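You operate a simulated robot arm through the tools that you are given. There is no shell and no other tool.

The job below is to be done with a simulated robot arm. You get a single attempt, and the scene is never put back.

TASK
Let the 300 ml bottle share its air with the 200 ml one, then close both and vent the rail.
Fine: wait till both show the same; open the black valve knob between them; close it and the yellow one again. Where these are worked on the way, their far stop is far enough and under half their travel is too little: black valve knob.

It is judged by the outcome, as a careful person would: the job done as asked, and still so three seconds after it is handed in. It fails if anything else is knocked over, pushed out of place, dropped, spilled or broken.

THE ROBOT
A 7-joint arm with a two-finger parallel gripper, fixed in place. Base frame: the origin is at the foot of the arm, x ahead of it, y to its left, z up; the work surface is at about z = 0.736. Lengths are in m, angles in degrees, forces in N, time in s.
Its first joint turns from -149.0 to 149.0 degrees. Payload 3.43 kg.
The TCP is the grasp point between the finger pads, 0.03 m short of the fingertips. In the tool frame z runs along the fingers and y along their closing line. The gripper opens to 0.094 m. The fingers are 0.028 m wide and 0.01 m thick; the gripper's body (0.05 by 0.096 m) begins 0.055 m behind the TCP.
Orientation is told as [roll, pitch, yaw] about the base's x, y, z axes, in that order, counted from this pose: with the fingers straight down and closing along the base's y, the tool's x points along the base's -x, its y along +y and its z along -z.

THE INTERFACE
- The arm moves only by the tool apply_moves. Its argument "steps" is text: rows parted by semicolons, each of 7 numbers parted by spaces: the shift along the tool's x, y, z in m, then the turn, a rotation vector about the tool's x, y, z in degrees, then the gripper command, from -1 (shut) to 1 (fully open), values between in proportion. In form: x y z rx ry rz fingers; .... A call has 1 to 20 rows; each row is the pose to reach, as a shift and turn from the pose commanded when the call began, along the tool's axes at that moment. Each row takes 0.2 s and may step no farther than 0.05 m and 8.6 degrees from the row before; otherwise, or with a gripper value out of range, the whole call is refused. Where a pose cannot be reached the arm comes as near as it can. A force on the tool above 40 N (or 10 N above the force at the start of the call, whichever is more), or a blocked arm, ends the call early, and 0.2 s more pass. Each finger travels about 0.045 m/s and halts on what it meets, pressing with about 24 N; the grip force reading is that of the motor and also rises with nothing between the fingers. The clock runs only during rows and for 0.2 s after the last one: add rows that repeat a pose to give the fingers time. The reply holds the time, the measured pose of the TCP, the force on the tool along the base axes, the opening and the grip force, in the units named above and with some noise, with the torque about the TCP (base axes, N m) and any sound that the robot's microphone picked up.
- Cameras (640 x 400 px; columns grow to the right, rows downward): "scene" is fixed at [0.2062, 0.6561, 1.5203]; the picture's right is [-0.83, -0.56, 0.00], its down [-0.56, 0.83, -0.08] and it looks along [0.05, -0.07, -1.00] (base axes); focal length 246 px, centre (320, 200). "wrist" rides on the gripper at [0.076, 0.014, -0.103] in the tool frame; the picture's right is [-0.18, 0.98, 0.00], its down [-0.75, -0.14, -0.64] and it looks along [-0.63, -0.12, 0.77] (tool axes); focal length 243 px, centre (320, 200). There is no depth. A picture from a camera that has moved, and an enlarged one, comes with that camera's place and axes in the base frame and with its lens. The place of the scene camera against the robot may be out by one fixed shift of up to 0.025 m in any direction.
- camera(camera): a new picture of that camera. It takes no simulated time.
- close_up(camera, box): a new picture of the part [left, top, right, bottom] of that camera's present view, enlarged. It takes no simulated time.
- job_done(): hands the job in; it is judged then, once.

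Nothing tells you positions but the pictures and the camera data. Unless the task says otherwise, let go and move clear before handing in.

The tools are called after "Call:" as name(argument=value, ...) on one line, values as JSON. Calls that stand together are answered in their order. apply_moves: Moves the arm, as the interface text tells. Its arguments: {"type":"object","properties":{"steps":{"type":"string"}},"required":["steps"]} The other tools are called the same way: camera (camera) takes a picture; close_up (camera, box) takes an enlarged picture of a part of a camera's view; job_done () hands the job in.

At the start:

```text
t: 0.0
position: [-0.0003, 0.7142, 1.0662]
ee_rot: [0.0, 0.0, 0.0]
ft_force: [-0.8, -0.3, 0.6]
moment: [0.03, 0.0, 0.03]
gripper_width: 0.094
grasp_force: 0.1
```

scene: 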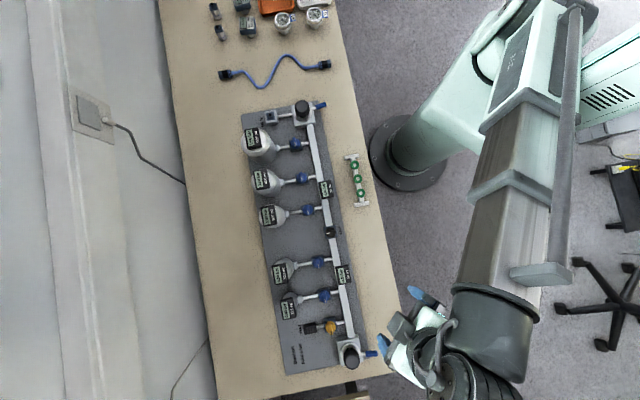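
wrist: 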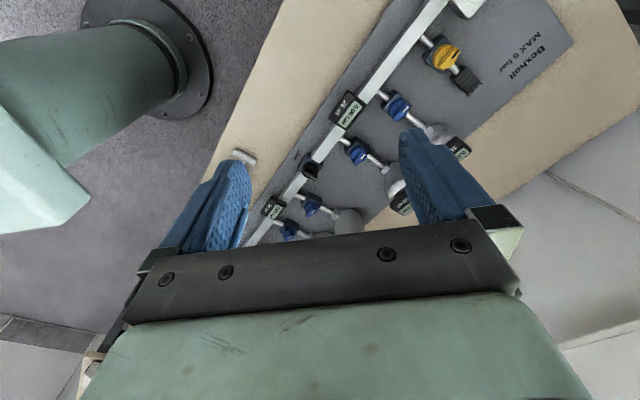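

I see a bench with a gas rail: five bottles on blue valves, a black isolating valve in the middle of the rail, a yellow vent valve at one end, and digital gauges. I'll look closer before moving anything.

Call:
close_up(camera="scene", box=[230, 90, 390, 190])

Call:
close_up(camera="scene", box=[230, 180, 390, 280])

Call:
close_up(camera="scene", box=[250, 280, 410, 380])

Call:
close_up(camera="wrist", box=[220, 0, 580, 225])

```text
4.00 times, centred on (310, 140) of scene
camera zoom: at [0.2062, 0.6561, 1.5203], right [-0.83, -0.56, 0.0], down [-0.56, 0.83, -0.08], along [0.05, -0.07, -1.0], focal length 983 px, centre (360, 440)
```

zoom: 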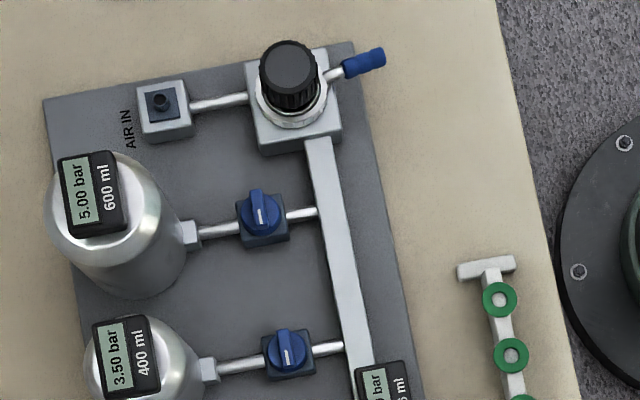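

```text
4.00 times, centred on (310, 230) of scene
camera zoom: at [0.2062, 0.6561, 1.5203], right [-0.83, -0.56, 0.0], down [-0.56, 0.83, -0.08], along [0.05, -0.07, -1.0], focal length 983 px, centre (360, 80)
```

zoom: 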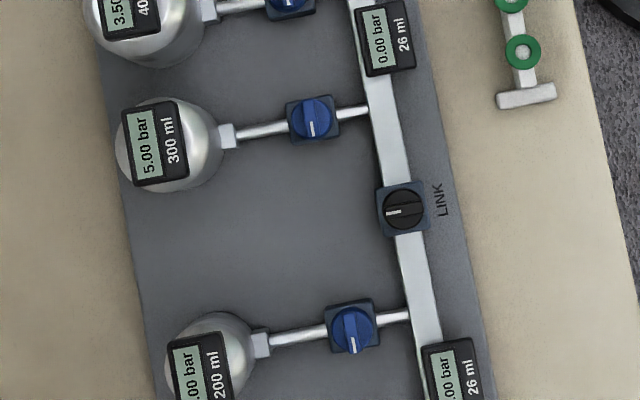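

```text
4.00 times, centred on (330, 330) of scene
camera zoom: at [0.2062, 0.6561, 1.5203], right [-0.83, -0.56, 0.0], down [-0.56, 0.83, -0.08], along [0.05, -0.07, -1.0], focal length 983 px, centre (280, -320)
```

zoom: 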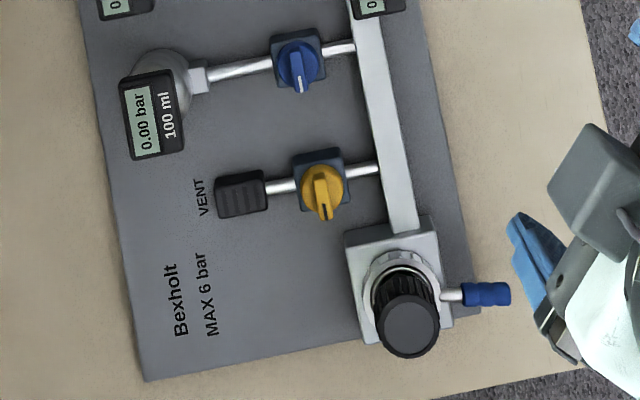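

```text
1.78 times, centred on (400, 112) of wrist
camera zoom: at [-0.0761, 0.7281, 1.1699], right [0.18, 0.98, 0.0], down [0.75, -0.14, 0.64], along [0.63, -0.12, -0.77], focal length 431 px, centre (178, 356)
```

zoom: 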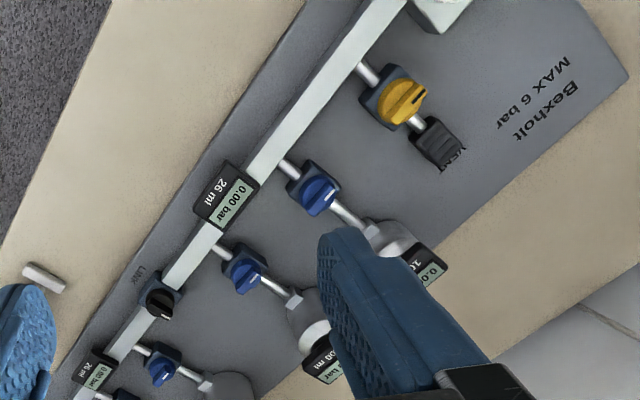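

The LINK valve sits between the two rail halves, and the 300 ml bottle reads 5.00 bar. I'll zoom in further on each knob and the gauges to work out the pointers and stops.

Call:
close_up(camera="scene", box=[292, 200, 324, 220])

Call:
close_up(camera="scene", box=[316, 220, 348, 240])

Call:
close_up(camera="scene", box=[302, 252, 334, 272])

Call:
close_up(camera="scene", box=[312, 316, 344, 336])

Call:
close_up(camera="scene", box=[264, 255, 360, 315])

Call:
close_up(camera="wrist", box=[280, 130, 400, 205])

Call:
close_up(camera="wrist", box=[400, 20, 496, 80])

```text
16.00 times, centred on (308, 210) of scene
camera zoom: at [0.2062, 0.6561, 1.5203], right [-0.83, -0.56, 0.0], down [-0.56, 0.83, -0.08], along [0.05, -0.07, -1.0], focal length 3931 px, centre (512, 40)
```

zoom: 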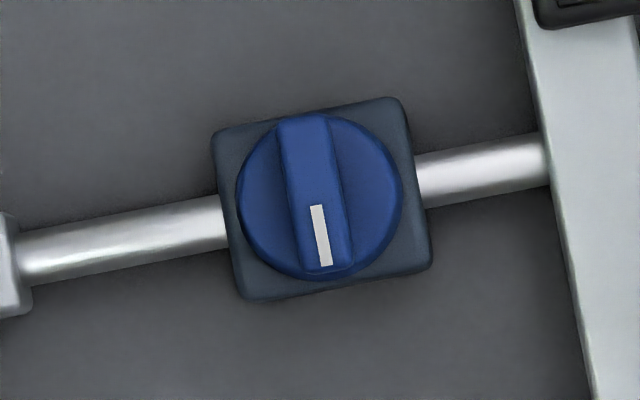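

```text
16.00 times, centred on (332, 230) of scene
camera zoom: at [0.2062, 0.6561, 1.5203], right [-0.83, -0.56, 0.0], down [-0.56, 0.83, -0.08], along [0.05, -0.07, -1.0], focal length 3931 px, centre (128, -280)
```

zoom: 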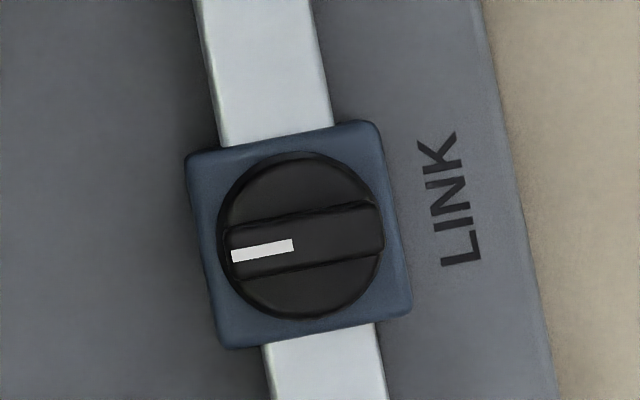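

```text
16.00 times, centred on (318, 262) of scene
camera zoom: at [0.2062, 0.6561, 1.5203], right [-0.83, -0.56, 0.0], down [-0.56, 0.83, -0.08], along [0.05, -0.07, -1.0], focal length 3931 px, centre (352, -792)
```

zoom: 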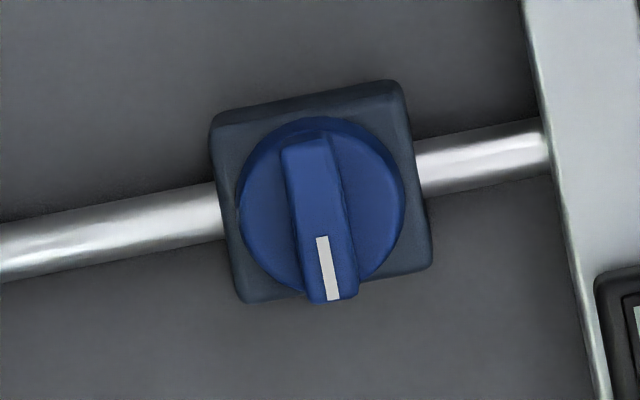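

```text
16.00 times, centred on (328, 326) of scene
camera zoom: at [0.2062, 0.6561, 1.5203], right [-0.83, -0.56, 0.0], down [-0.56, 0.83, -0.08], along [0.05, -0.07, -1.0], focal length 3931 px, centre (192, -1816)
```

zoom: 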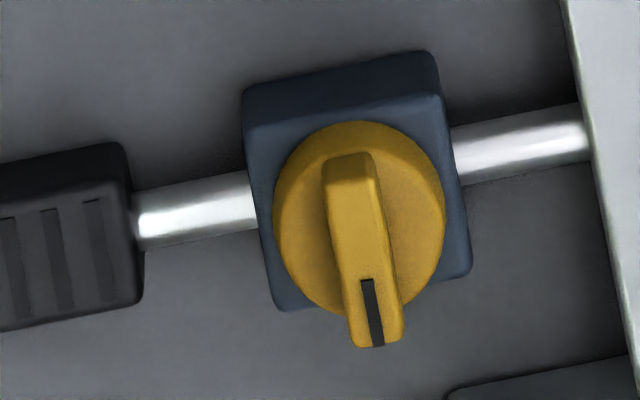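

```text
6.67 times, centred on (312, 285) of scene
camera zoom: at [0.2062, 0.6561, 1.5203], right [-0.83, -0.56, 0.0], down [-0.56, 0.83, -0.08], along [0.05, -0.07, -1.0], focal length 1638 px, centre (373, -367)
```

zoom: 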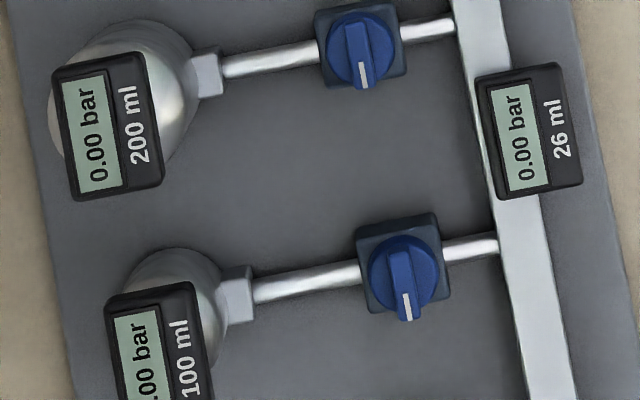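

```text
5.33 times, centred on (340, 168) of wrist
camera zoom: at [-0.0761, 0.7281, 1.1699], right [0.18, 0.98, 0.0], down [0.75, -0.14, 0.64], along [0.63, -0.12, -0.77], focal length 1294 px, centre (213, 373)
```

zoom: 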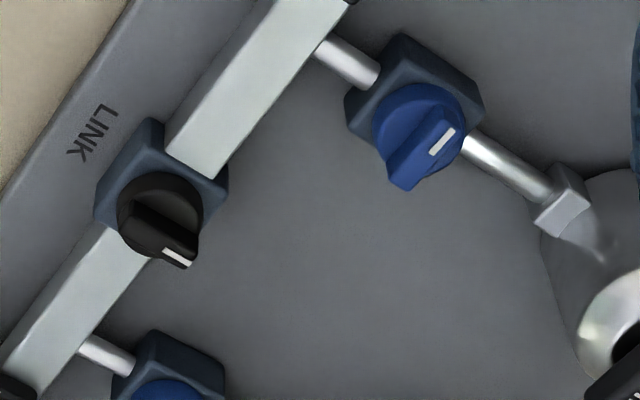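

```text
6.67 times, centred on (448, 50) of wrist
camera zoom: at [-0.0761, 0.7281, 1.1699], right [0.18, 0.98, 0.0], down [0.75, -0.14, 0.64], along [0.63, -0.12, -0.77], focal length 1618 px, centre (-533, 1200)
```

zoom: 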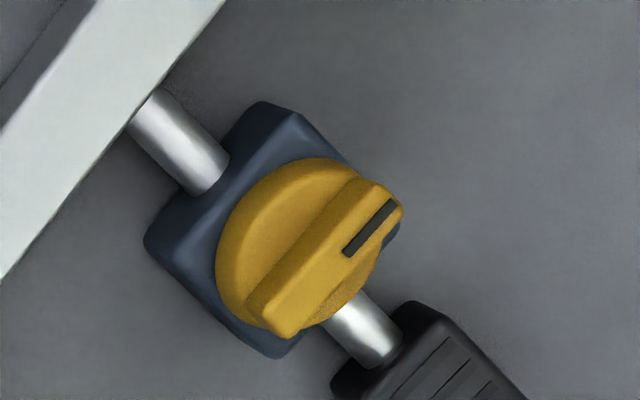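

The LINK pointer lies across the rail, so it's shut. The blue and yellow pointers lie across their pipes, so they're shut too. My rough estimate for LINK is (0.16, 0.667, ~0.80). I'll move above it with the tool turned to the board's angle and look with the wrist camera.

Call:
apply_moves(steps="-0.027 -0.008 0.018 0 0 -7.3 1; -0.054 -0.016 0.036 0 0 -14.6 1; -0.081 -0.024 0.054 0 0 -21.9 1; -0.108 -0.032 0.072 0 0 -29.2 1; -0.135 -0.040 0.090 0 0 -36.5 1; -0.161 -0.047 0.106 0 0 -43.8 1; -0.161 -0.047 0.106 0 0 -43.8 1")

```text
t: 1.6
position: [0.1611, 0.6623, 0.9598]
ee_rot: [-0.1, 0.0, 43.8]
ft_force: [-0.5, 0.1, 0.2]
moment: [0.02, -0.01, 0.0]
gripper_width: 0.0937
grasp_force: 0.0
```

The move went through. Now a wrist view from above LINK to fix its position.

Call:
camera(camera="wrist")

Call:
apply_moves(steps="0 0 0 0 0 0 1")

```text
taken
camera wrist: at [0.0965, 0.6209, 1.0635], right [-0.55, 0.84, 0.0], down [0.64, 0.42, 0.64], along [0.54, 0.35, -0.77], focal length 243 px, centre (320, 200)
```

wrist: 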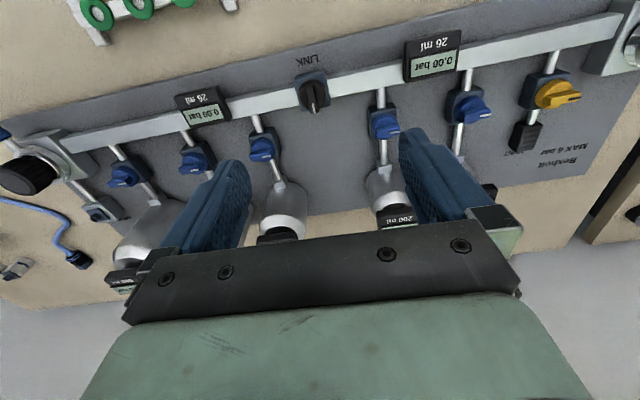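

```text
t: 2.0
position: [0.1603, 0.6633, 0.9598]
ee_rot: [-0.1, 0.0, 43.8]
ft_force: [0.8, -0.6, 0.3]
moment: [-0.01, 0.0, 0.0]
gripper_width: 0.0937
grasp_force: 0.0
```

The arm has settled. I'll zoom in on the knobs from this view to triangulate.

Call:
close_up(camera="wrist", box=[274, 60, 354, 110])

Call:
close_up(camera="wrist", box=[230, 100, 310, 150])

Call:
close_up(camera="wrist", box=[345, 85, 425, 135])

Call:
close_up(camera="wrist", box=[510, 60, 590, 110])

```text
8.00 times, centred on (314, 85) of wrist
camera zoom: at [0.0962, 0.6211, 1.0637], right [-0.55, 0.84, 0.0], down [0.64, 0.42, 0.64], along [0.54, 0.35, -0.77], focal length 1941 px, centre (368, 1120)
```

zoom: 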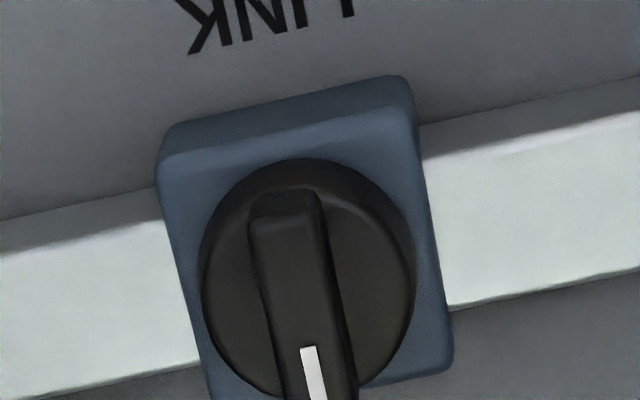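

```text
8.00 times, centred on (270, 125) of wrist
camera zoom: at [0.0962, 0.6211, 1.0637], right [-0.55, 0.84, 0.0], down [0.64, 0.42, 0.64], along [0.54, 0.35, -0.77], focal length 1941 px, centre (720, 800)
```

zoom: 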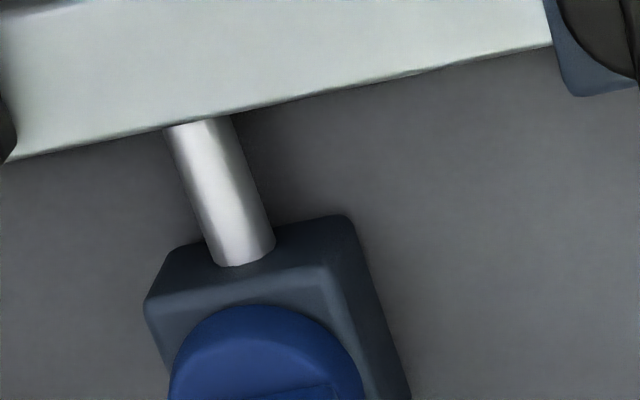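

```text
8.00 times, centred on (385, 110) of wrist
camera zoom: at [0.0962, 0.6211, 1.0637], right [-0.55, 0.84, 0.0], down [0.64, 0.42, 0.64], along [0.54, 0.35, -0.77], focal length 1941 px, centre (-200, 920)
```

zoom: 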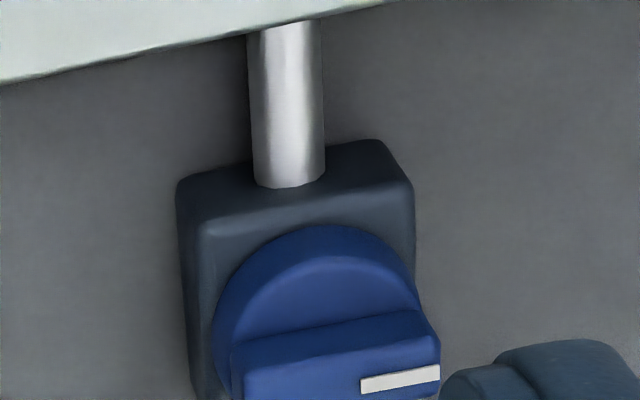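

```text
8.00 times, centred on (550, 85) of wrist
camera zoom: at [0.0962, 0.6211, 1.0637], right [-0.55, 0.84, 0.0], down [0.64, 0.42, 0.64], along [0.54, 0.35, -0.77], focal length 1941 px, centre (-1520, 1120)
```

zoom: 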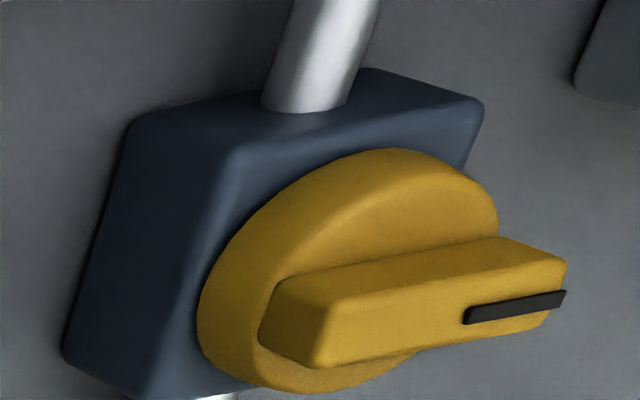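

Triangulating the two wrist views puts LINK at about (0.175, 0.662) with its disc near z 0.77, so the scene camera is off by about 16 mm in x. I'll descend partway above it and check again.

Call:
apply_moves(steps="-0.005 -0.005 0.03 0 0 0 1; -0.0094 -0.0108 0.06 0 0 0 1; -0.0094 -0.0108 0.085 0 0 0 0.2; -0.0094 -0.0108 0.085 0 0 0 0; -0.0094 -0.0108 0.085 0 0 0 0")

Call:
camera(camera="wrist")

Call:
close_up(camera="wrist", box=[240, 80, 400, 180])

```text
t: 3.2
position: [0.1753, 0.663, 0.8753]
ee_rot: [0.0, -0.1, 43.9]
ft_force: [-0.7, -0.4, 0.7]
moment: [0.0, 0.01, -0.03]
gripper_width: 0.0472
grasp_force: 0.0
```

```text
taken
camera wrist: at [0.1104, 0.6208, 0.978], right [-0.55, 0.84, 0.0], down [0.64, 0.42, 0.64], along [0.54, 0.35, -0.77], focal length 243 px, centre (320, 200)
```

wrist: 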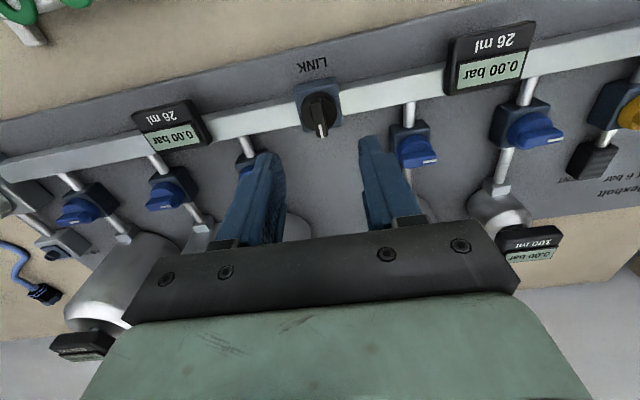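

```text
4.00 times, centred on (320, 130) of wrist
camera zoom: at [0.1104, 0.6208, 0.978], right [-0.55, 0.84, 0.0], down [0.64, 0.42, 0.64], along [0.54, 0.35, -0.77], focal length 970 px, centre (320, 480)
```

zoom: 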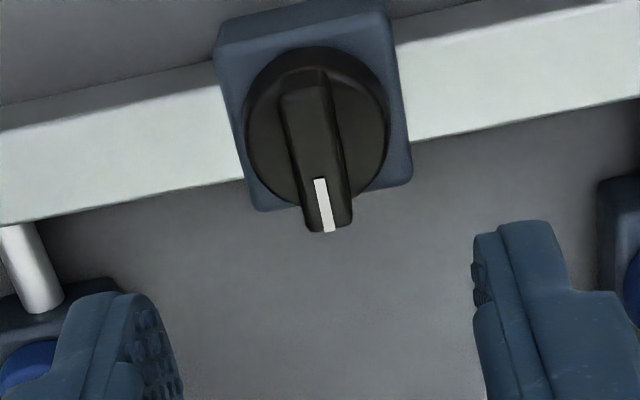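

LINK is confirmed at (0.174, 0.662): disc face z≈0.77, ridge about 10 mm wide along 43–44°. The fingers are aligned across the ridge, so I'll descend and close on it.

Call:
apply_moves(steps="0.001 0 0.03 0 0 0 0; 0.001 0 0.05 0 0 0 0; 0.001 0 0.06 0 0 0 0; 0.001 0 0.065 0 0 0 0; 0.001 0 0.068 0 0 0 0; 0.001 0 0.068 0 0 0 0")

Call:
camera(camera="wrist")

Call:
close_up(camera="wrist", box=[240, 100, 400, 200])

```text
t: 4.6
position: [0.1753, 0.664, 0.8079]
ee_rot: [0.0, 0.0, 43.8]
ft_force: [0.9, 0.0, 0.4]
moment: [0.03, 0.01, -0.03]
gripper_width: 0.0469
grasp_force: 0.1
```

```text
taken
camera wrist: at [0.1108, 0.6216, 0.9117], right [-0.55, 0.84, 0.0], down [0.64, 0.42, 0.64], along [0.54, 0.35, -0.77], focal length 243 px, centre (320, 200)
```

wrist: 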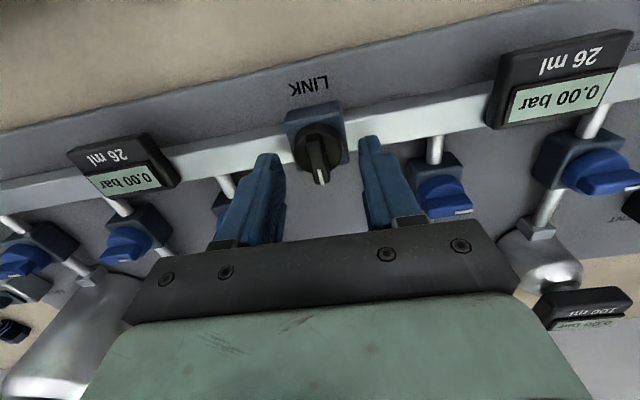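

```text
4.00 times, centred on (320, 150) of wrist
camera zoom: at [0.1108, 0.6216, 0.9117], right [-0.55, 0.84, 0.0], down [0.64, 0.42, 0.64], along [0.54, 0.35, -0.77], focal length 970 px, centre (320, 400)
```

zoom: 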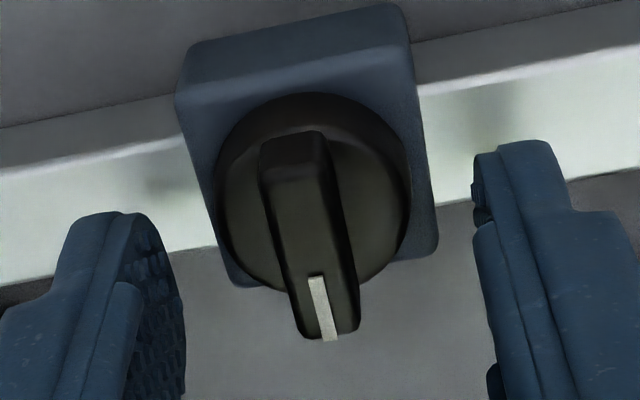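

The ridge top is at about z 0.786 and the disc face at about 0.771. I'll lower a few mm, centre, and close on the ridge.

Call:
apply_moves(steps="0.0025 -0.0008 0.0045 0 0 0 0; 0.0025 -0.0008 0.0045 0 0 0 -0.4; 0.0025 -0.0008 0.0045 0 0 0 -0.8; 0.0025 -0.0008 0.0045 0 0 0 -1; 0.0025 -0.0008 0.0045 0 0 0 -1; 0.0025 -0.0008 0.0045 0 0 0 -1")

Call:
close_up(camera="wrist", box=[240, 100, 400, 200])

```text
t: 6.0
position: [0.1738, 0.6609, 0.8033]
ee_rot: [0.0, 0.0, 43.7]
ft_force: [0.6, -1.2, 3.2]
moment: [-0.04, -0.04, 0.02]
gripper_width: 0.0306
grasp_force: 45.0
```

```text
4.00 times, centred on (320, 150) of wrist
camera zoom: at [0.1098, 0.6198, 0.9066], right [-0.55, 0.84, 0.0], down [0.64, 0.42, 0.64], along [0.54, 0.35, -0.77], focal length 970 px, centre (320, 400)
```

zoom: 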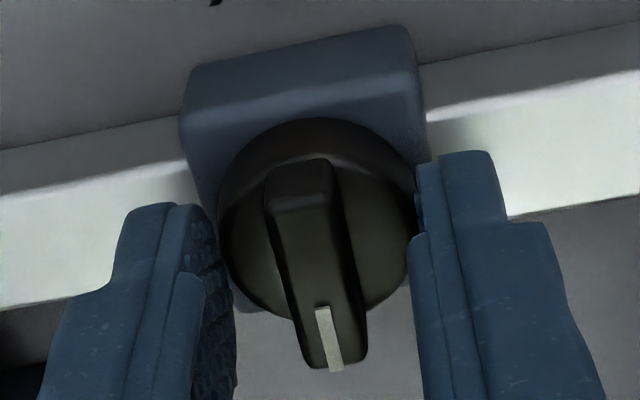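

At 30.6 mm wide the fingers are on the disc rim, not the ridge. I'll open, rise 5 mm and close again so the pads hold the ridge.

Call:
apply_moves(steps="0 0 0 0 0 0 -0.1; 0 0 0 0 0 0 -0.1; 0 0 -0.005 0 0 0 -0.1; 0 0 -0.005 0 0 0 -0.5; 0 0 -0.005 0 0 0 -1; 0 0 -0.005 0 0 0 -1; 0 0 -0.005 0 0 0 -1")

Call:
close_up(camera="wrist", box=[240, 100, 400, 200])

```text
t: 7.6
position: [0.1754, 0.6627, 0.8095]
ee_rot: [-0.2, 0.0, 43.8]
ft_force: [7.3, -7.5, -5.6]
moment: [-0.18, -0.39, 0.02]
gripper_width: 0.0292
grasp_force: 45.5
```

```text
4.00 times, centred on (320, 150) of wrist
camera zoom: at [0.1101, 0.6204, 0.9118], right [-0.55, 0.84, 0.0], down [0.64, 0.42, 0.64], along [0.54, 0.35, -0.77], focal length 970 px, centre (320, 400)
```

zoom: 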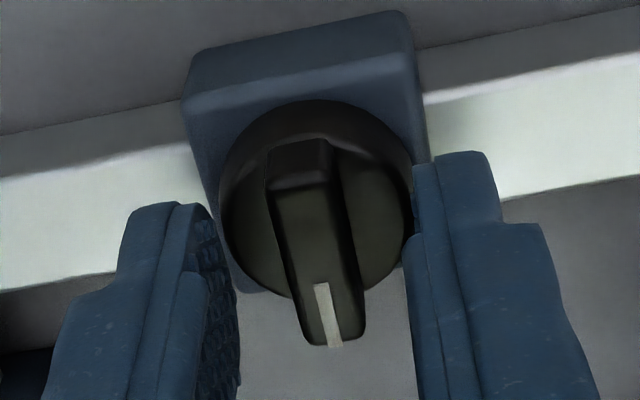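

The tips are still catching the disc's bevelled edge (29.2 mm), so the disc face is higher than I thought. Opening, rising another 4 mm and closing again.

Call:
apply_moves(steps="0 0 0 0 0 0 -0.2; 0 0 0 0 0 0 -0.2; 0 0 -0.004 0 0 0 -0.2; 0 0 -0.004 0 0 0 -0.2; 0 0 -0.004 0 0 0 -0.6; 0 0 -0.004 0 0 0 -1; 0 0 -0.004 0 0 0 -1; 0 0 -0.004 0 0 0 -1")

Call:
close_up(camera="wrist", box=[240, 100, 400, 200])

```text
t: 9.4
position: [0.1747, 0.662, 0.8119]
ee_rot: [-0.1, -0.1, 43.8]
ft_force: [1.5, -1.6, 0.6]
moment: [-0.21, 0.09, 0.02]
gripper_width: 0.01
grasp_force: 44.5
```

```text
4.00 times, centred on (320, 150) of wrist
camera zoom: at [0.1099, 0.62, 0.9159], right [-0.55, 0.84, 0.0], down [0.64, 0.42, 0.64], along [0.54, 0.35, -0.77], focal length 970 px, centre (320, 400)
```

zoom: 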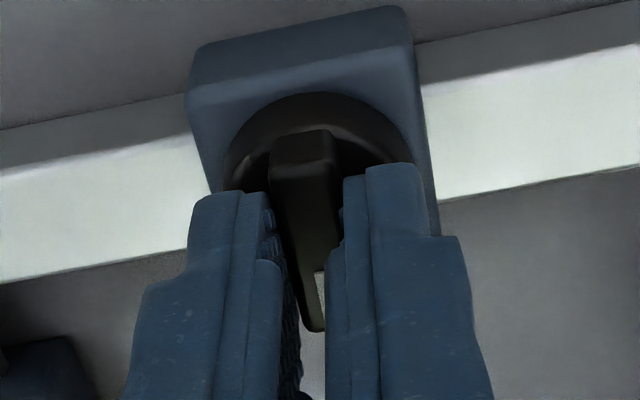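

The fingers now hold the ridge at 10 mm. I'll try a small turn counter-clockwise (seen from above) and watch the torque.

Call:
apply_moves(steps="0 0 0 0 0 -4 -1; 0 0 0 0 0 -8 -1; 0 0 0 0 0 -8 -1")

Call:
close_up(camera="scene", box=[300, 210, 364, 250])

```text
t: 10.2
position: [0.1748, 0.6617, 0.8126]
ee_rot: [0.1, -0.1, 51.8]
ft_force: [5.6, -1.0, -1.3]
moment: [0.11, -0.25, -1.42]
gripper_width: 0.0124
grasp_force: 45.2
```

```text
10.00 times, centred on (332, 230) of scene
camera zoom: at [0.2062, 0.6561, 1.5203], right [-0.83, -0.56, 0.0], down [-0.56, 0.83, -0.08], along [0.05, -0.07, -1.0], focal length 2457 px, centre (200, -100)
```

zoom: 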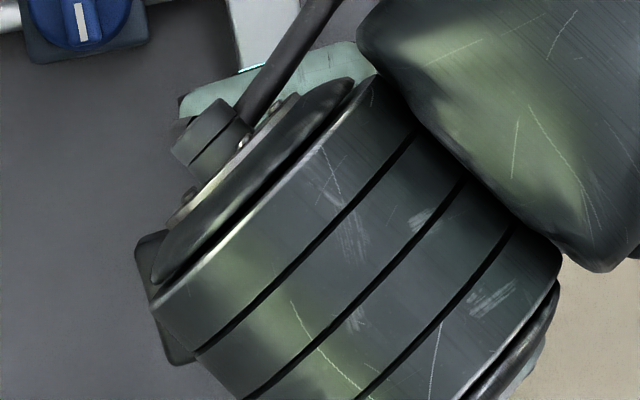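

There's strong resistance (−1.42 N·m) and the pads were forced apart, so counter-clockwise is the closed stop. I'll go back and try clockwise.

Call:
apply_moves(steps="0 0 0 0 0 4 -1; 0 0 0 0 0 8 -1; 0 0 0 0 0 8 -1")

Call:
apply_moves(steps="0 0 0 0 0 4 -1; 0 0 0 0 0 8 -1; 0 0 0 0 0 12 -1; 0 0 0 0 0 12 -1")

Call:
close_up(camera="wrist", box=[240, 100, 400, 200])

```text
t: 11.0
position: [0.174, 0.6618, 0.812]
ee_rot: [0.0, -0.3, 43.9]
ft_force: [16.7, 5.6, 24.3]
moment: [-0.51, 0.22, 0.0]
gripper_width: 0.0098
grasp_force: 44.0
```

```text
t: 12.0
position: [0.1746, 0.6614, 0.8124]
ee_rot: [-0.1, -0.1, 31.8]
ft_force: [18.2, 3.1, 10.4]
moment: [0.67, -1.27, -0.01]
gripper_width: 0.0097
grasp_force: 43.3
```

```text
4.00 times, centred on (320, 150) of wrist
camera zoom: at [0.1022, 0.6342, 0.9156], right [-0.36, 0.93, 0.0], down [0.71, 0.28, 0.64], along [0.6, 0.23, -0.76], focal length 970 px, centre (320, 400)
```

zoom: 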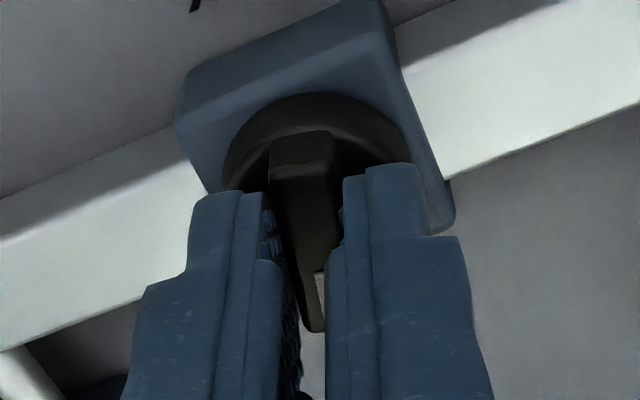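

Clockwise turns freely with the ridge (torque about zero), so that's the opening direction. Some side load has built up, so I'll open briefly and re-grip to relieve it before continuing.

Call:
apply_moves(steps="0 0 0 0 0 0 -0.6; 0 0 0 0 0 0 -0.6; 0 0 0 0 0 0 -1; 0 0 0 0 0 0 -1; 0 0 0 0 0 0 -1")

Call:
apply_moves(steps="0 0 0 0 0 6 -1; 0 0 0 0 0 12 -1; 0 0 0 0 0 18 -1; 0 0 0 0 0 24 -1; 0 0 0 0 0 24 -1")

```text
t: 13.2
position: [0.1723, 0.6599, 0.8109]
ee_rot: [-0.1, 0.1, 31.7]
ft_force: [-6.1, -11.1, -6.6]
moment: [-0.41, 0.31, 0.0]
gripper_width: 0.0099
grasp_force: 43.9
```

```text
t: 14.4
position: [0.173, 0.6608, 0.8125]
ee_rot: [-0.2, 0.1, 7.6]
ft_force: [-10.7, -20.0, -14.7]
moment: [-0.35, 0.27, -0.03]
gripper_width: 0.0099
grasp_force: 43.8
```

The small load came from my TCP sitting 2 mm or so off the knob axis. I'll release and check the exact tool position against the knob.

Call:
apply_moves(steps="0 0 0 0 0 0 -0.5; 0 0 0 0 0 0 -0.5; 0 0 0 0 0 0 -0.5")

Call:
close_up(camera="wrist", box=[240, 100, 400, 200])

```text
t: 15.2
position: [0.1731, 0.6629, 0.8116]
ee_rot: [0.0, 0.0, 7.8]
ft_force: [-0.5, -0.2, 0.4]
moment: [0.0, 0.0, -0.03]
gripper_width: 0.0233
grasp_force: 0.1
```

```text
4.00 times, centred on (320, 150) of wrist
camera zoom: at [0.0966, 0.6667, 0.9159], right [0.05, 1.0, 0.0], down [0.77, -0.04, 0.64], along [0.64, -0.03, -0.77], focal length 970 px, centre (320, 400)
```

zoom: 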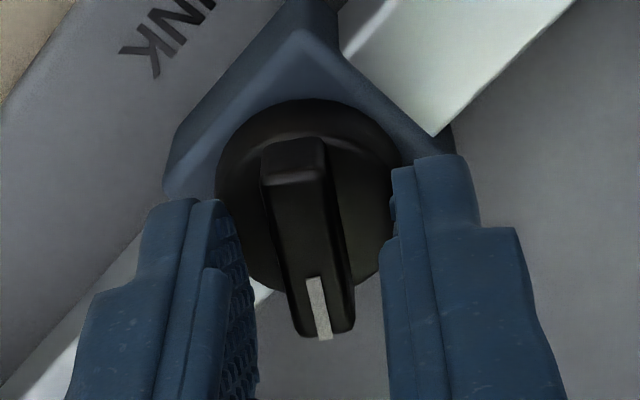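

The knob has turned 36° with the tool, following cleanly. I'll shift 1.5 mm to centre on its axis, re-grip and keep turning clockwise.

Call:
apply_moves(steps="0 -0.0015 0 0 0 0 -0.5; 0 -0.0015 0 0 0 0 -1; 0 -0.0015 0 0 0 0 -1; 0 -0.0015 0 0 0 0 -1; 0 -0.0015 0 0 0 7 -1; 0 -0.0015 0 0 0 14 -1; 0 -0.0015 0 0 0 21 -1; 0 -0.0015 0 0 0 27 -1; 0 -0.0015 0 0 0 27 -1")

```text
t: 17.2
position: [0.1732, 0.661, 0.8133]
ee_rot: [0.1, -0.1, -19.3]
ft_force: [6.5, 3.5, 29.8]
moment: [0.33, 0.59, 0.0]
gripper_width: 0.01
grasp_force: 43.3
```

Lateral loads are low now, but there's a vertical reaction of 30 N. I'll re-grip 1 mm higher and continue.

Call:
apply_moves(steps="0 0 0 0 0 0 -0.5; 0 0 0 0 0 0 -0.5; 0 0 -0.001 0 0 0 -0.5; 0 0 -0.001 0 0 0 -1; 0 0 -0.001 0 0 0 -1; 0 0 -0.001 0 0 0 -1")

Call:
apply_moves(steps="0 0 0 0 0 6 -1; 0 0 0 0 0 12 -1; 0 0 0 0 0 18 -1; 0 0 0 0 0 22 -1; 0 0 0 0 0 22 -1")

Call:
close_up(camera="wrist", box=[240, 100, 400, 200])

```text
t: 18.6
position: [0.1737, 0.6613, 0.8126]
ee_rot: [0.0, -0.1, -19.3]
ft_force: [0.4, -1.7, -2.5]
moment: [-0.1, 0.0, 0.01]
gripper_width: 0.0098
grasp_force: 43.6
```

```text
t: 19.8
position: [0.1735, 0.6615, 0.813]
ee_rot: [0.1, 0.0, -41.3]
ft_force: [-0.1, -3.0, -4.0]
moment: [0.25, 0.36, -0.07]
gripper_width: 0.0099
grasp_force: 44.0
```

```text
4.00 times, centred on (320, 150) of wrist
camera zoom: at [0.1259, 0.7225, 0.9162], right [0.79, 0.62, 0.0], down [0.47, -0.6, 0.64], along [0.4, -0.51, -0.77], focal length 970 px, centre (320, 400)
```

zoom: 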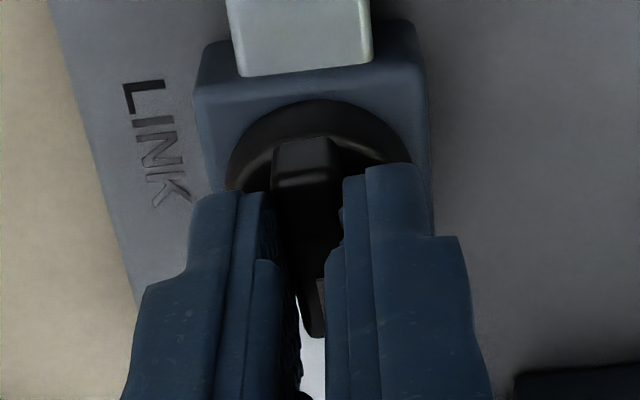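

Forces are low and the knob has turned about 85°. I'll go the last few degrees until I feel the far stop.

Call:
apply_moves(steps="0 0 0 0 0 2.5 -1; 0 0 0 0 0 5 -1; 0 0 0 0 0 5 -1")

Call:
apply_moves(steps="0 0 0 0 0 1.5 -1; 0 0 0 0 0 3 -1; 0 0 0 0 0 3 -1")

```text
t: 20.6
position: [0.1725, 0.6605, 0.8129]
ee_rot: [0.0, 0.2, -46.2]
ft_force: [-5.3, 7.4, 9.7]
moment: [-0.72, -0.76, 0.91]
gripper_width: 0.0098
grasp_force: 44.0
```

```text
t: 21.4
position: [0.1729, 0.6606, 0.8124]
ee_rot: [0.0, 0.1, -49.2]
ft_force: [-4.1, 10.3, 6.6]
moment: [0.52, 0.31, 1.41]
gripper_width: 0.0112
grasp_force: 44.8
```

Torque rises sharply at about −46°, so LINK is at its far stop. I'll ease off, release, lift and check.

Call:
apply_moves(steps="0 0 0 0 0 -3 -1; 0 0 0 0 0 -4 -0.5; 0 0 0 0 0 -4 0; 0 0 0 0 0 -4 0; 0 0 -0.03 0 0 -4 0; 0 0 -0.06 0 0 -4 0; 0 0 -0.07 0 0 -4 0; 0 0 -0.07 0 0 -4 0")

Call:
camera(camera="wrist")

Call:
close_up(camera="wrist", box=[240, 80, 400, 180])

```text
t: 23.2
position: [0.1737, 0.6618, 0.8845]
ee_rot: [0.0, 0.0, -45.2]
ft_force: [-0.3, -0.2, 0.4]
moment: [0.0, 0.01, -0.02]
gripper_width: 0.047
grasp_force: 0.1
```

```text
taken
camera wrist: at [0.1303, 0.7257, 0.9874], right [0.83, 0.56, 0.0], down [0.43, -0.63, 0.64], along [0.36, -0.53, -0.77], focal length 243 px, centre (320, 200)
```

wrist: 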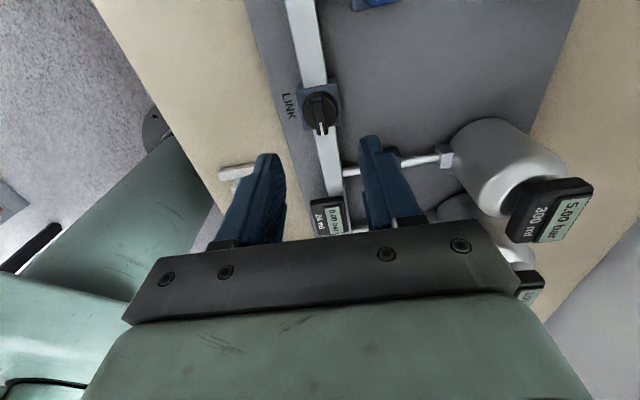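

```text
4.00 times, centred on (320, 130) of wrist
camera zoom: at [0.1303, 0.7257, 0.9874], right [0.83, 0.56, 0.0], down [0.43, -0.63, 0.64], along [0.36, -0.53, -0.77], focal length 970 px, centre (320, 480)
```

zoom: 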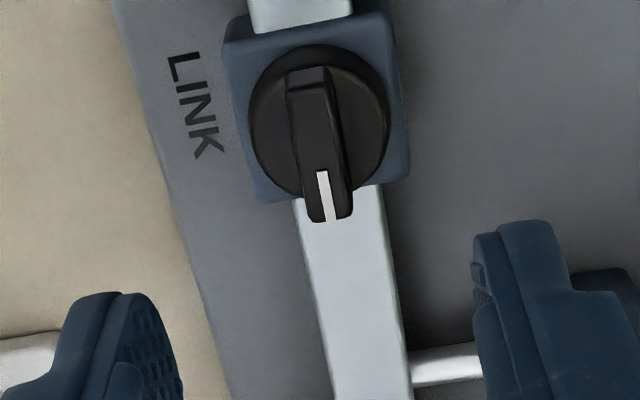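

LINK is clearly open now: its ridge lies along the rail, at full travel. Next is the 300 ml blue valve, which I put at about (0.270, 0.644). I'll move above it at this height.

Call:
apply_moves(steps="-0.02 0.014 0 0 0 0 0; -0.04 0.028 0 0 0 0 0; -0.06 0.042 0 0 0 0 0; -0.0804 0.0553 0 0 0 0 0; -0.0804 0.0553 0 0 0 0 0; -0.0804 0.0553 0 0 0 0 0")

Call:
camera(camera="wrist")

Call:
close_up(camera="wrist", box=[240, 80, 400, 180])

```text
t: 24.6
position: [0.2675, 0.642, 0.8819]
ee_rot: [0.0, -0.1, -45.2]
ft_force: [-0.6, -0.2, 0.2]
moment: [0.02, -0.03, -0.02]
gripper_width: 0.047
grasp_force: 0.1
```

```text
taken
camera wrist: at [0.2249, 0.7062, 0.986], right [0.83, 0.56, 0.0], down [0.43, -0.63, 0.64], along [0.36, -0.53, -0.77], focal length 243 px, centre (320, 200)
```

wrist: 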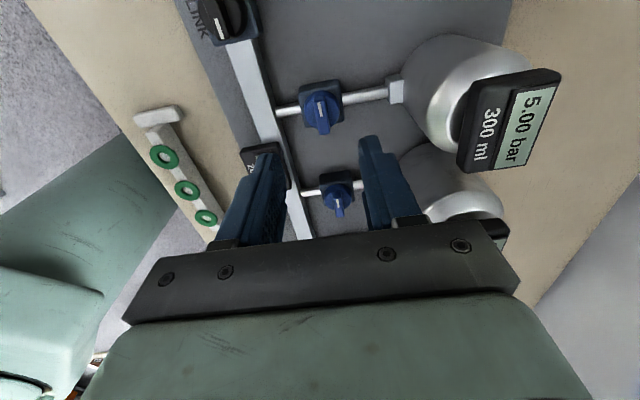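

```text
4.00 times, centred on (320, 130) of wrist
camera zoom: at [0.2249, 0.7062, 0.986], right [0.83, 0.56, 0.0], down [0.43, -0.63, 0.64], along [0.36, -0.53, -0.77], focal length 970 px, centre (320, 480)
```

zoom: 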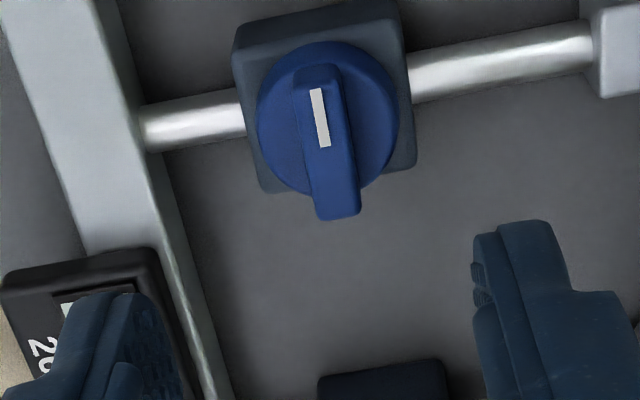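

The 300 ml valve is under the tool, centre (0.269, 0.6446), with its ridge along the rail and pointer toward the 200 side. I'll descend onto the ridge and grip it.

Call:
apply_moves(steps="0.0011 0.002 0.03 0 0 0 0; 0.0011 0.002 0.05 0 0 0 -0.2; 0.0011 0.002 0.062 0 0 0 -0.3; 0.0011 0.002 0.069 0 0 0 -0.3; 0.0011 0.002 0.069 0 0 0 -0.3")

Call:
close_up(camera="wrist", box=[240, 100, 400, 200])

```text
t: 25.8
position: [0.2681, 0.6465, 0.8136]
ee_rot: [0.0, 0.0, -45.2]
ft_force: [0.0, 0.2, -0.5]
moment: [0.01, -0.01, 0.03]
gripper_width: 0.033
grasp_force: 0.1
```

```text
4.00 times, centred on (320, 150) of wrist
camera zoom: at [0.2253, 0.7101, 0.9169], right [0.83, 0.56, 0.0], down [0.43, -0.63, 0.64], along [0.36, -0.53, -0.77], focal length 970 px, centre (320, 400)
```

zoom: 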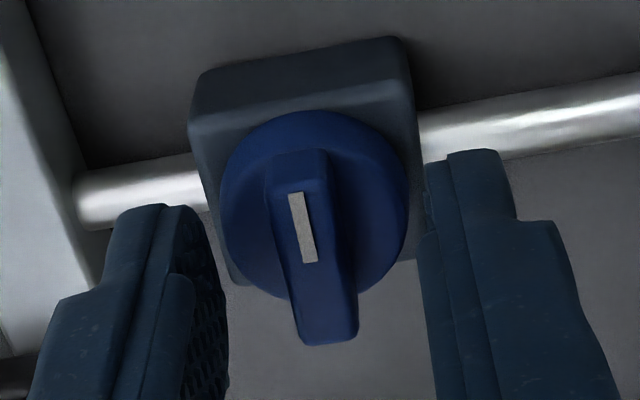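

I'm about 2 mm off-centre in y. I'll correct that, close on the ridge, and test a small clockwise turn.

Call:
apply_moves(steps="-0.0016 -0.0016 0 0 0 0 -0.3; -0.0016 -0.0016 0 0 0 0 -0.7; -0.0016 -0.0016 0 0 0 0 -1; -0.0016 -0.0016 0 0 0 0 -1; -0.0016 -0.0016 0 0 0 0 -1")

Call:
apply_moves(steps="0 0 0 0 0 2.5 -1; 0 0 0 0 0 5 -1; 0 0 0 0 0 5 -1")

```text
t: 27.0
position: [0.2701, 0.6419, 0.8116]
ee_rot: [0.0, 0.1, -45.2]
ft_force: [2.9, 1.8, 0.1]
moment: [0.1, 0.01, 0.0]
gripper_width: 0.0098
grasp_force: 43.5
```

```text
t: 27.8
position: [0.2686, 0.6426, 0.8121]
ee_rot: [-0.1, -0.1, -50.2]
ft_force: [-0.6, -2.3, -16.5]
moment: [0.49, 0.37, 0.05]
gripper_width: 0.0098
grasp_force: 43.4
```

There's no resistance clockwise and the grip width is unchanged, so this valve also opens clockwise. I'll continue, watching whether the wrist can reach.

Call:
apply_moves(steps="0 0 0 0 0 6 -1; 0 0 0 0 0 12 -1; 0 0 0 0 0 18 -1; 0 0 0 0 0 24 -1; 0 0 0 0 0 24 -1")

Call:
camera(camera="wrist")

```text
t: 29.0
position: [0.2684, 0.6437, 0.8125]
ee_rot: [0.1, 0.1, -74.3]
ft_force: [-1.1, 5.1, -36.3]
moment: [0.28, 0.08, 0.0]
gripper_width: 0.0101
grasp_force: 43.5
```

```text
taken
camera wrist: at [0.2626, 0.7204, 0.9162], right [1.0, 0.09, 0.0], down [0.07, -0.76, 0.64], along [0.06, -0.64, -0.77], focal length 243 px, centre (320, 200)
```

wrist: 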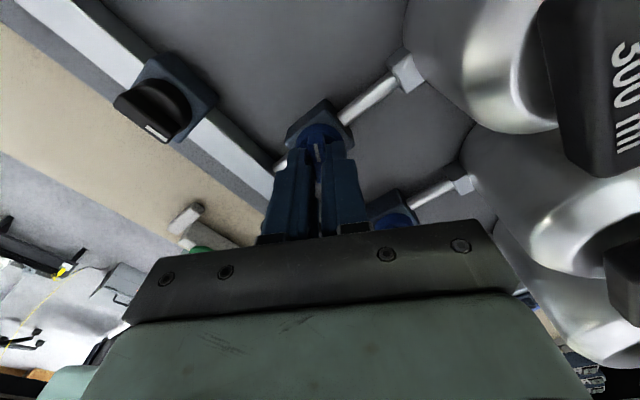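

It's turning with the tool. The vertical load is near the limit, so I'll re-grip before going on.

Call:
apply_moves(steps="0 0 0 0 0 0 -0.6; 0 0 0 0 0 0 -0.5; 0 0 0 0 0 0 -0.5; 0 0 0 0 0 0 -1; 0 0 0 0 0 0 -1; 0 0 0 0 0 0 -1")

Call:
apply_moves(steps="0 0 0 0 0 6 -1; 0 0 0 0 0 12 -1; 0 0 0 0 0 18 -1; 0 0 0 0 0 24 -1; 0 0 0 0 0 24 -1")

Call:
camera(camera="wrist")

```text
t: 30.4
position: [0.2701, 0.6423, 0.8134]
ee_rot: [0.1, 0.0, -74.3]
ft_force: [7.4, 0.9, 3.8]
moment: [0.0, -0.16, -0.01]
gripper_width: 0.0099
grasp_force: 43.7
```

```text
t: 31.6
position: [0.2688, 0.6414, 0.8143]
ee_rot: [-0.1, -0.1, -98.4]
ft_force: [-7.0, -3.4, -13.8]
moment: [1.21, -0.01, 0.03]
gripper_width: 0.0098
grasp_force: 43.4
```

```text
taken
camera wrist: at [0.2944, 0.7158, 0.9172], right [0.95, -0.32, 0.0], down [-0.25, -0.73, 0.64], along [-0.21, -0.61, -0.77], focal length 243 px, centre (320, 200)
```

wrist: 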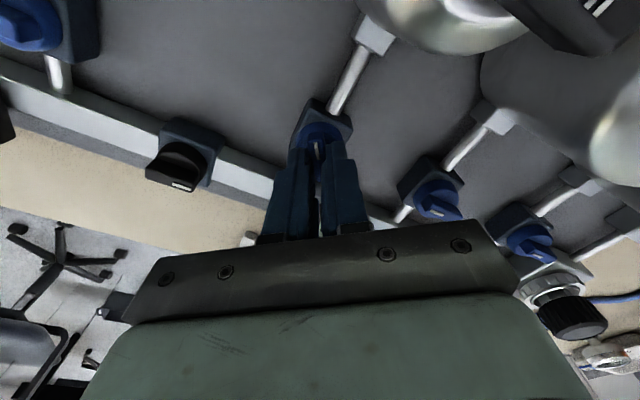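

It's following well; now at −98°. The wrist camera will pass about 5 cm above the 300 ml gauge, so I'll watch the forces. Re-gripping and continuing.

Call:
apply_moves(steps="0 0 0 0 0 0 -0.6; 0 0 0 0 0 0 -0.5; 0 0 0 0 0 0 -0.5; 0 0 0 0 0 0 -1; 0 0 0 0 0 0 -1; 0 0 0 0 0 0 -1")

Call:
apply_moves(steps="0 0 0 0 0 5 -1; 0 0 0 0 0 10 -1; 0 0 0 0 0 15 -1; 0 0 0 0 0 20 -1; 0 0 0 0 0 20 -1")

Call:
close_up(camera="scene", box=[240, 180, 360, 255])

```text
t: 33.0
position: [0.2688, 0.6415, 0.8144]
ee_rot: [-0.1, 0.0, -98.2]
ft_force: [-10.2, 1.8, 2.0]
moment: [0.02, 0.31, 0.0]
gripper_width: 0.0097
grasp_force: 43.6
```

```text
t: 33.4
position: [0.269, 0.6417, 0.8135]
ee_rot: [-1.3, 0.0, -101.3]
ft_force: [-8.0, 2.5, 4.7]
moment: [-0.44, -0.18, 0.01]
gripper_width: 0.0098
grasp_force: 44.4
out of reach, approached as far as the arm can: row 1, 2
stopped in row 2: the force on the tool passed its limit at 60 N (the readings are from after the stop); the commanded pose is now the measured one
```

```text
5.33 times, centred on (300, 218) of scene
camera zoom: at [0.2062, 0.6561, 1.5203], right [-0.83, -0.56, 0.0], down [-0.56, 0.83, -0.08], along [0.05, -0.07, -1.0], focal length 1310 px, centre (427, 107)
```

zoom: 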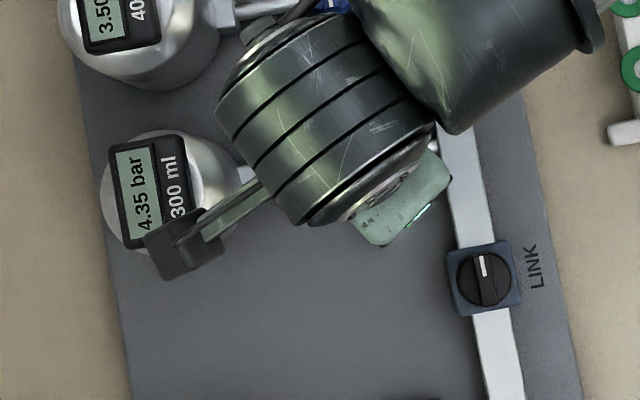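

The wrist hits its joint limit at about −100°. The knob is roughly 55° open and the 300 ml gauge reads 4.35 bar and falling. I'll release, lift, swing the tool round 180° to the other side of its range, and finish the turn from there.

Call:
apply_moves(steps="0 0 0 0 0 0 -0.5; 0 0 0 0 0 0 -0.2; 0 0 0 0 0 0 0; 0 0 -0.02 0.25 1.27 -1 0; 0 0 -0.05 0.25 1.27 -1 0; 0 0 -0.08 0.25 1.27 -1 0; 0 0 -0.08 0.25 1.27 -1 0")

Call:
close_up(camera="wrist", box=[240, 80, 400, 180])

```text
t: 35.0
position: [0.2722, 0.64, 0.8955]
ee_rot: [-1.5, 1.4, -100.4]
ft_force: [0.0, 0.6, -0.2]
moment: [-0.01, 0.04, -0.01]
gripper_width: 0.0468
grasp_force: 0.2
```

```text
4.00 times, centred on (320, 130) of wrist
camera zoom: at [0.3026, 0.7106, 1.0002], right [0.93, -0.36, -0.03], down [-0.26, -0.73, 0.63], along [-0.25, -0.58, -0.78], focal length 970 px, centre (320, 480)
```

zoom: 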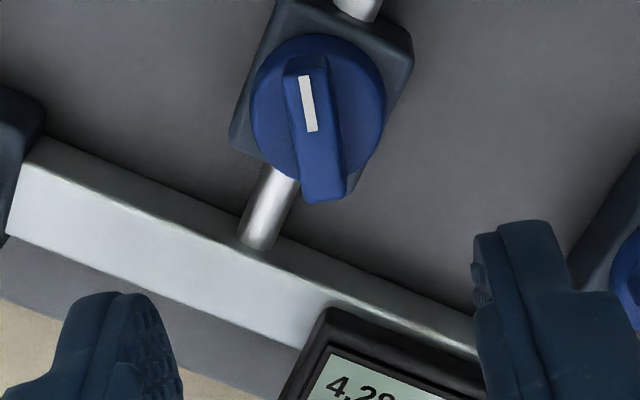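

The knob is about 55° round and holding. I'll level the tool and swing it round in free air.

Call:
apply_moves(steps="0 0 0 0 0 -4 0; 0 0 0 -1.5 -1.4 -4 0; 0 0 0 -1.5 -1.4 -4 0")

Call:
apply_moves(steps="0 0 0 0 0 -8.5 0; 0 0 0 0 0 -17 0; 0 0 0 0 0 -25.5 0; 0 0 0 0 0 -34 0; 0 0 0 0 0 -42.5 0; 0 0 0 0 0 -51 0; 0 0 0 0 0 -59.5 0; 0 0 0 0 0 -68 0; 0 0 0 0 0 -76.5 0; 0 0 0 0 0 -85 0; 0 0 0 0 0 -85 0")

Call:
apply_moves(steps="0 0 0 0 0 -8.5 0; 0 0 0 0 0 -17 0; 0 0 0 0 0 -25.5 0; 0 0 0 0 0 -34 0; 0 0 0 0 0 -42.5 0; 0 0 0 0 0 -51 0; 0 0 0 0 0 -59.5 0; 0 0 0 0 0 -68 0; 0 0 0 0 0 -76.5 0; 0 0 0 0 0 -85 0; 0 0 0 0 0 -90 0; 0 0 0 0 0 -90 0")

Call:
close_up(camera="wrist", box=[240, 80, 400, 180])

Call:
camera(camera="wrist")

```text
t: 35.8
position: [0.2722, 0.6396, 0.8953]
ee_rot: [0.0, 0.1, -96.3]
ft_force: [0.1, -0.2, 0.1]
moment: [-0.04, 0.02, 0.0]
gripper_width: 0.0471
grasp_force: 0.0
```

```text
t: 38.2
position: [0.2727, 0.6417, 0.8934]
ee_rot: [0.0, -0.1, -11.3]
ft_force: [0.5, 0.0, 0.1]
moment: [-0.01, -0.01, 0.05]
gripper_width: 0.0468
grasp_force: 0.0
```

```text
t: 40.8
position: [0.2723, 0.6423, 0.8945]
ee_rot: [-0.2, 0.0, 78.8]
ft_force: [-0.3, 0.1, 0.2]
moment: [-0.02, 0.01, 0.0]
gripper_width: 0.0469
grasp_force: 0.0
```

```text
4.00 times, centred on (320, 130) of wrist
camera zoom: at [0.2432, 0.5701, 0.9975], right [-0.93, 0.37, 0.0], down [0.28, 0.71, 0.64], along [0.24, 0.6, -0.77], focal length 970 px, centre (320, 480)
```

zoom: 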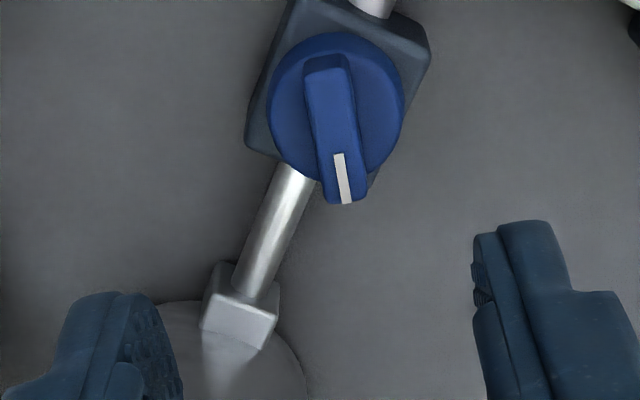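

```text
taken
camera wrist: at [0.2432, 0.5701, 0.9975], right [-0.93, 0.37, 0.0], down [0.28, 0.71, 0.64], along [0.24, 0.6, -0.77], focal length 243 px, centre (320, 200)
```

wrist: 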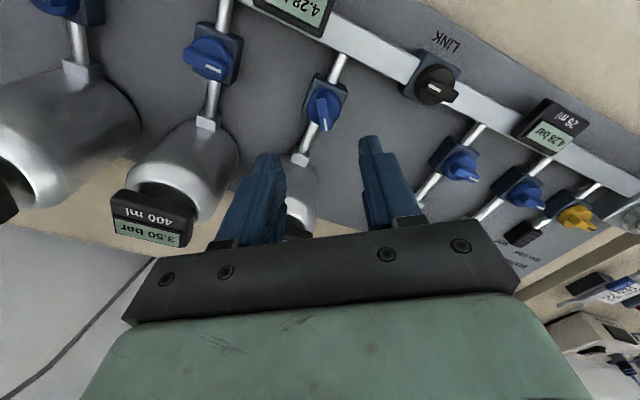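

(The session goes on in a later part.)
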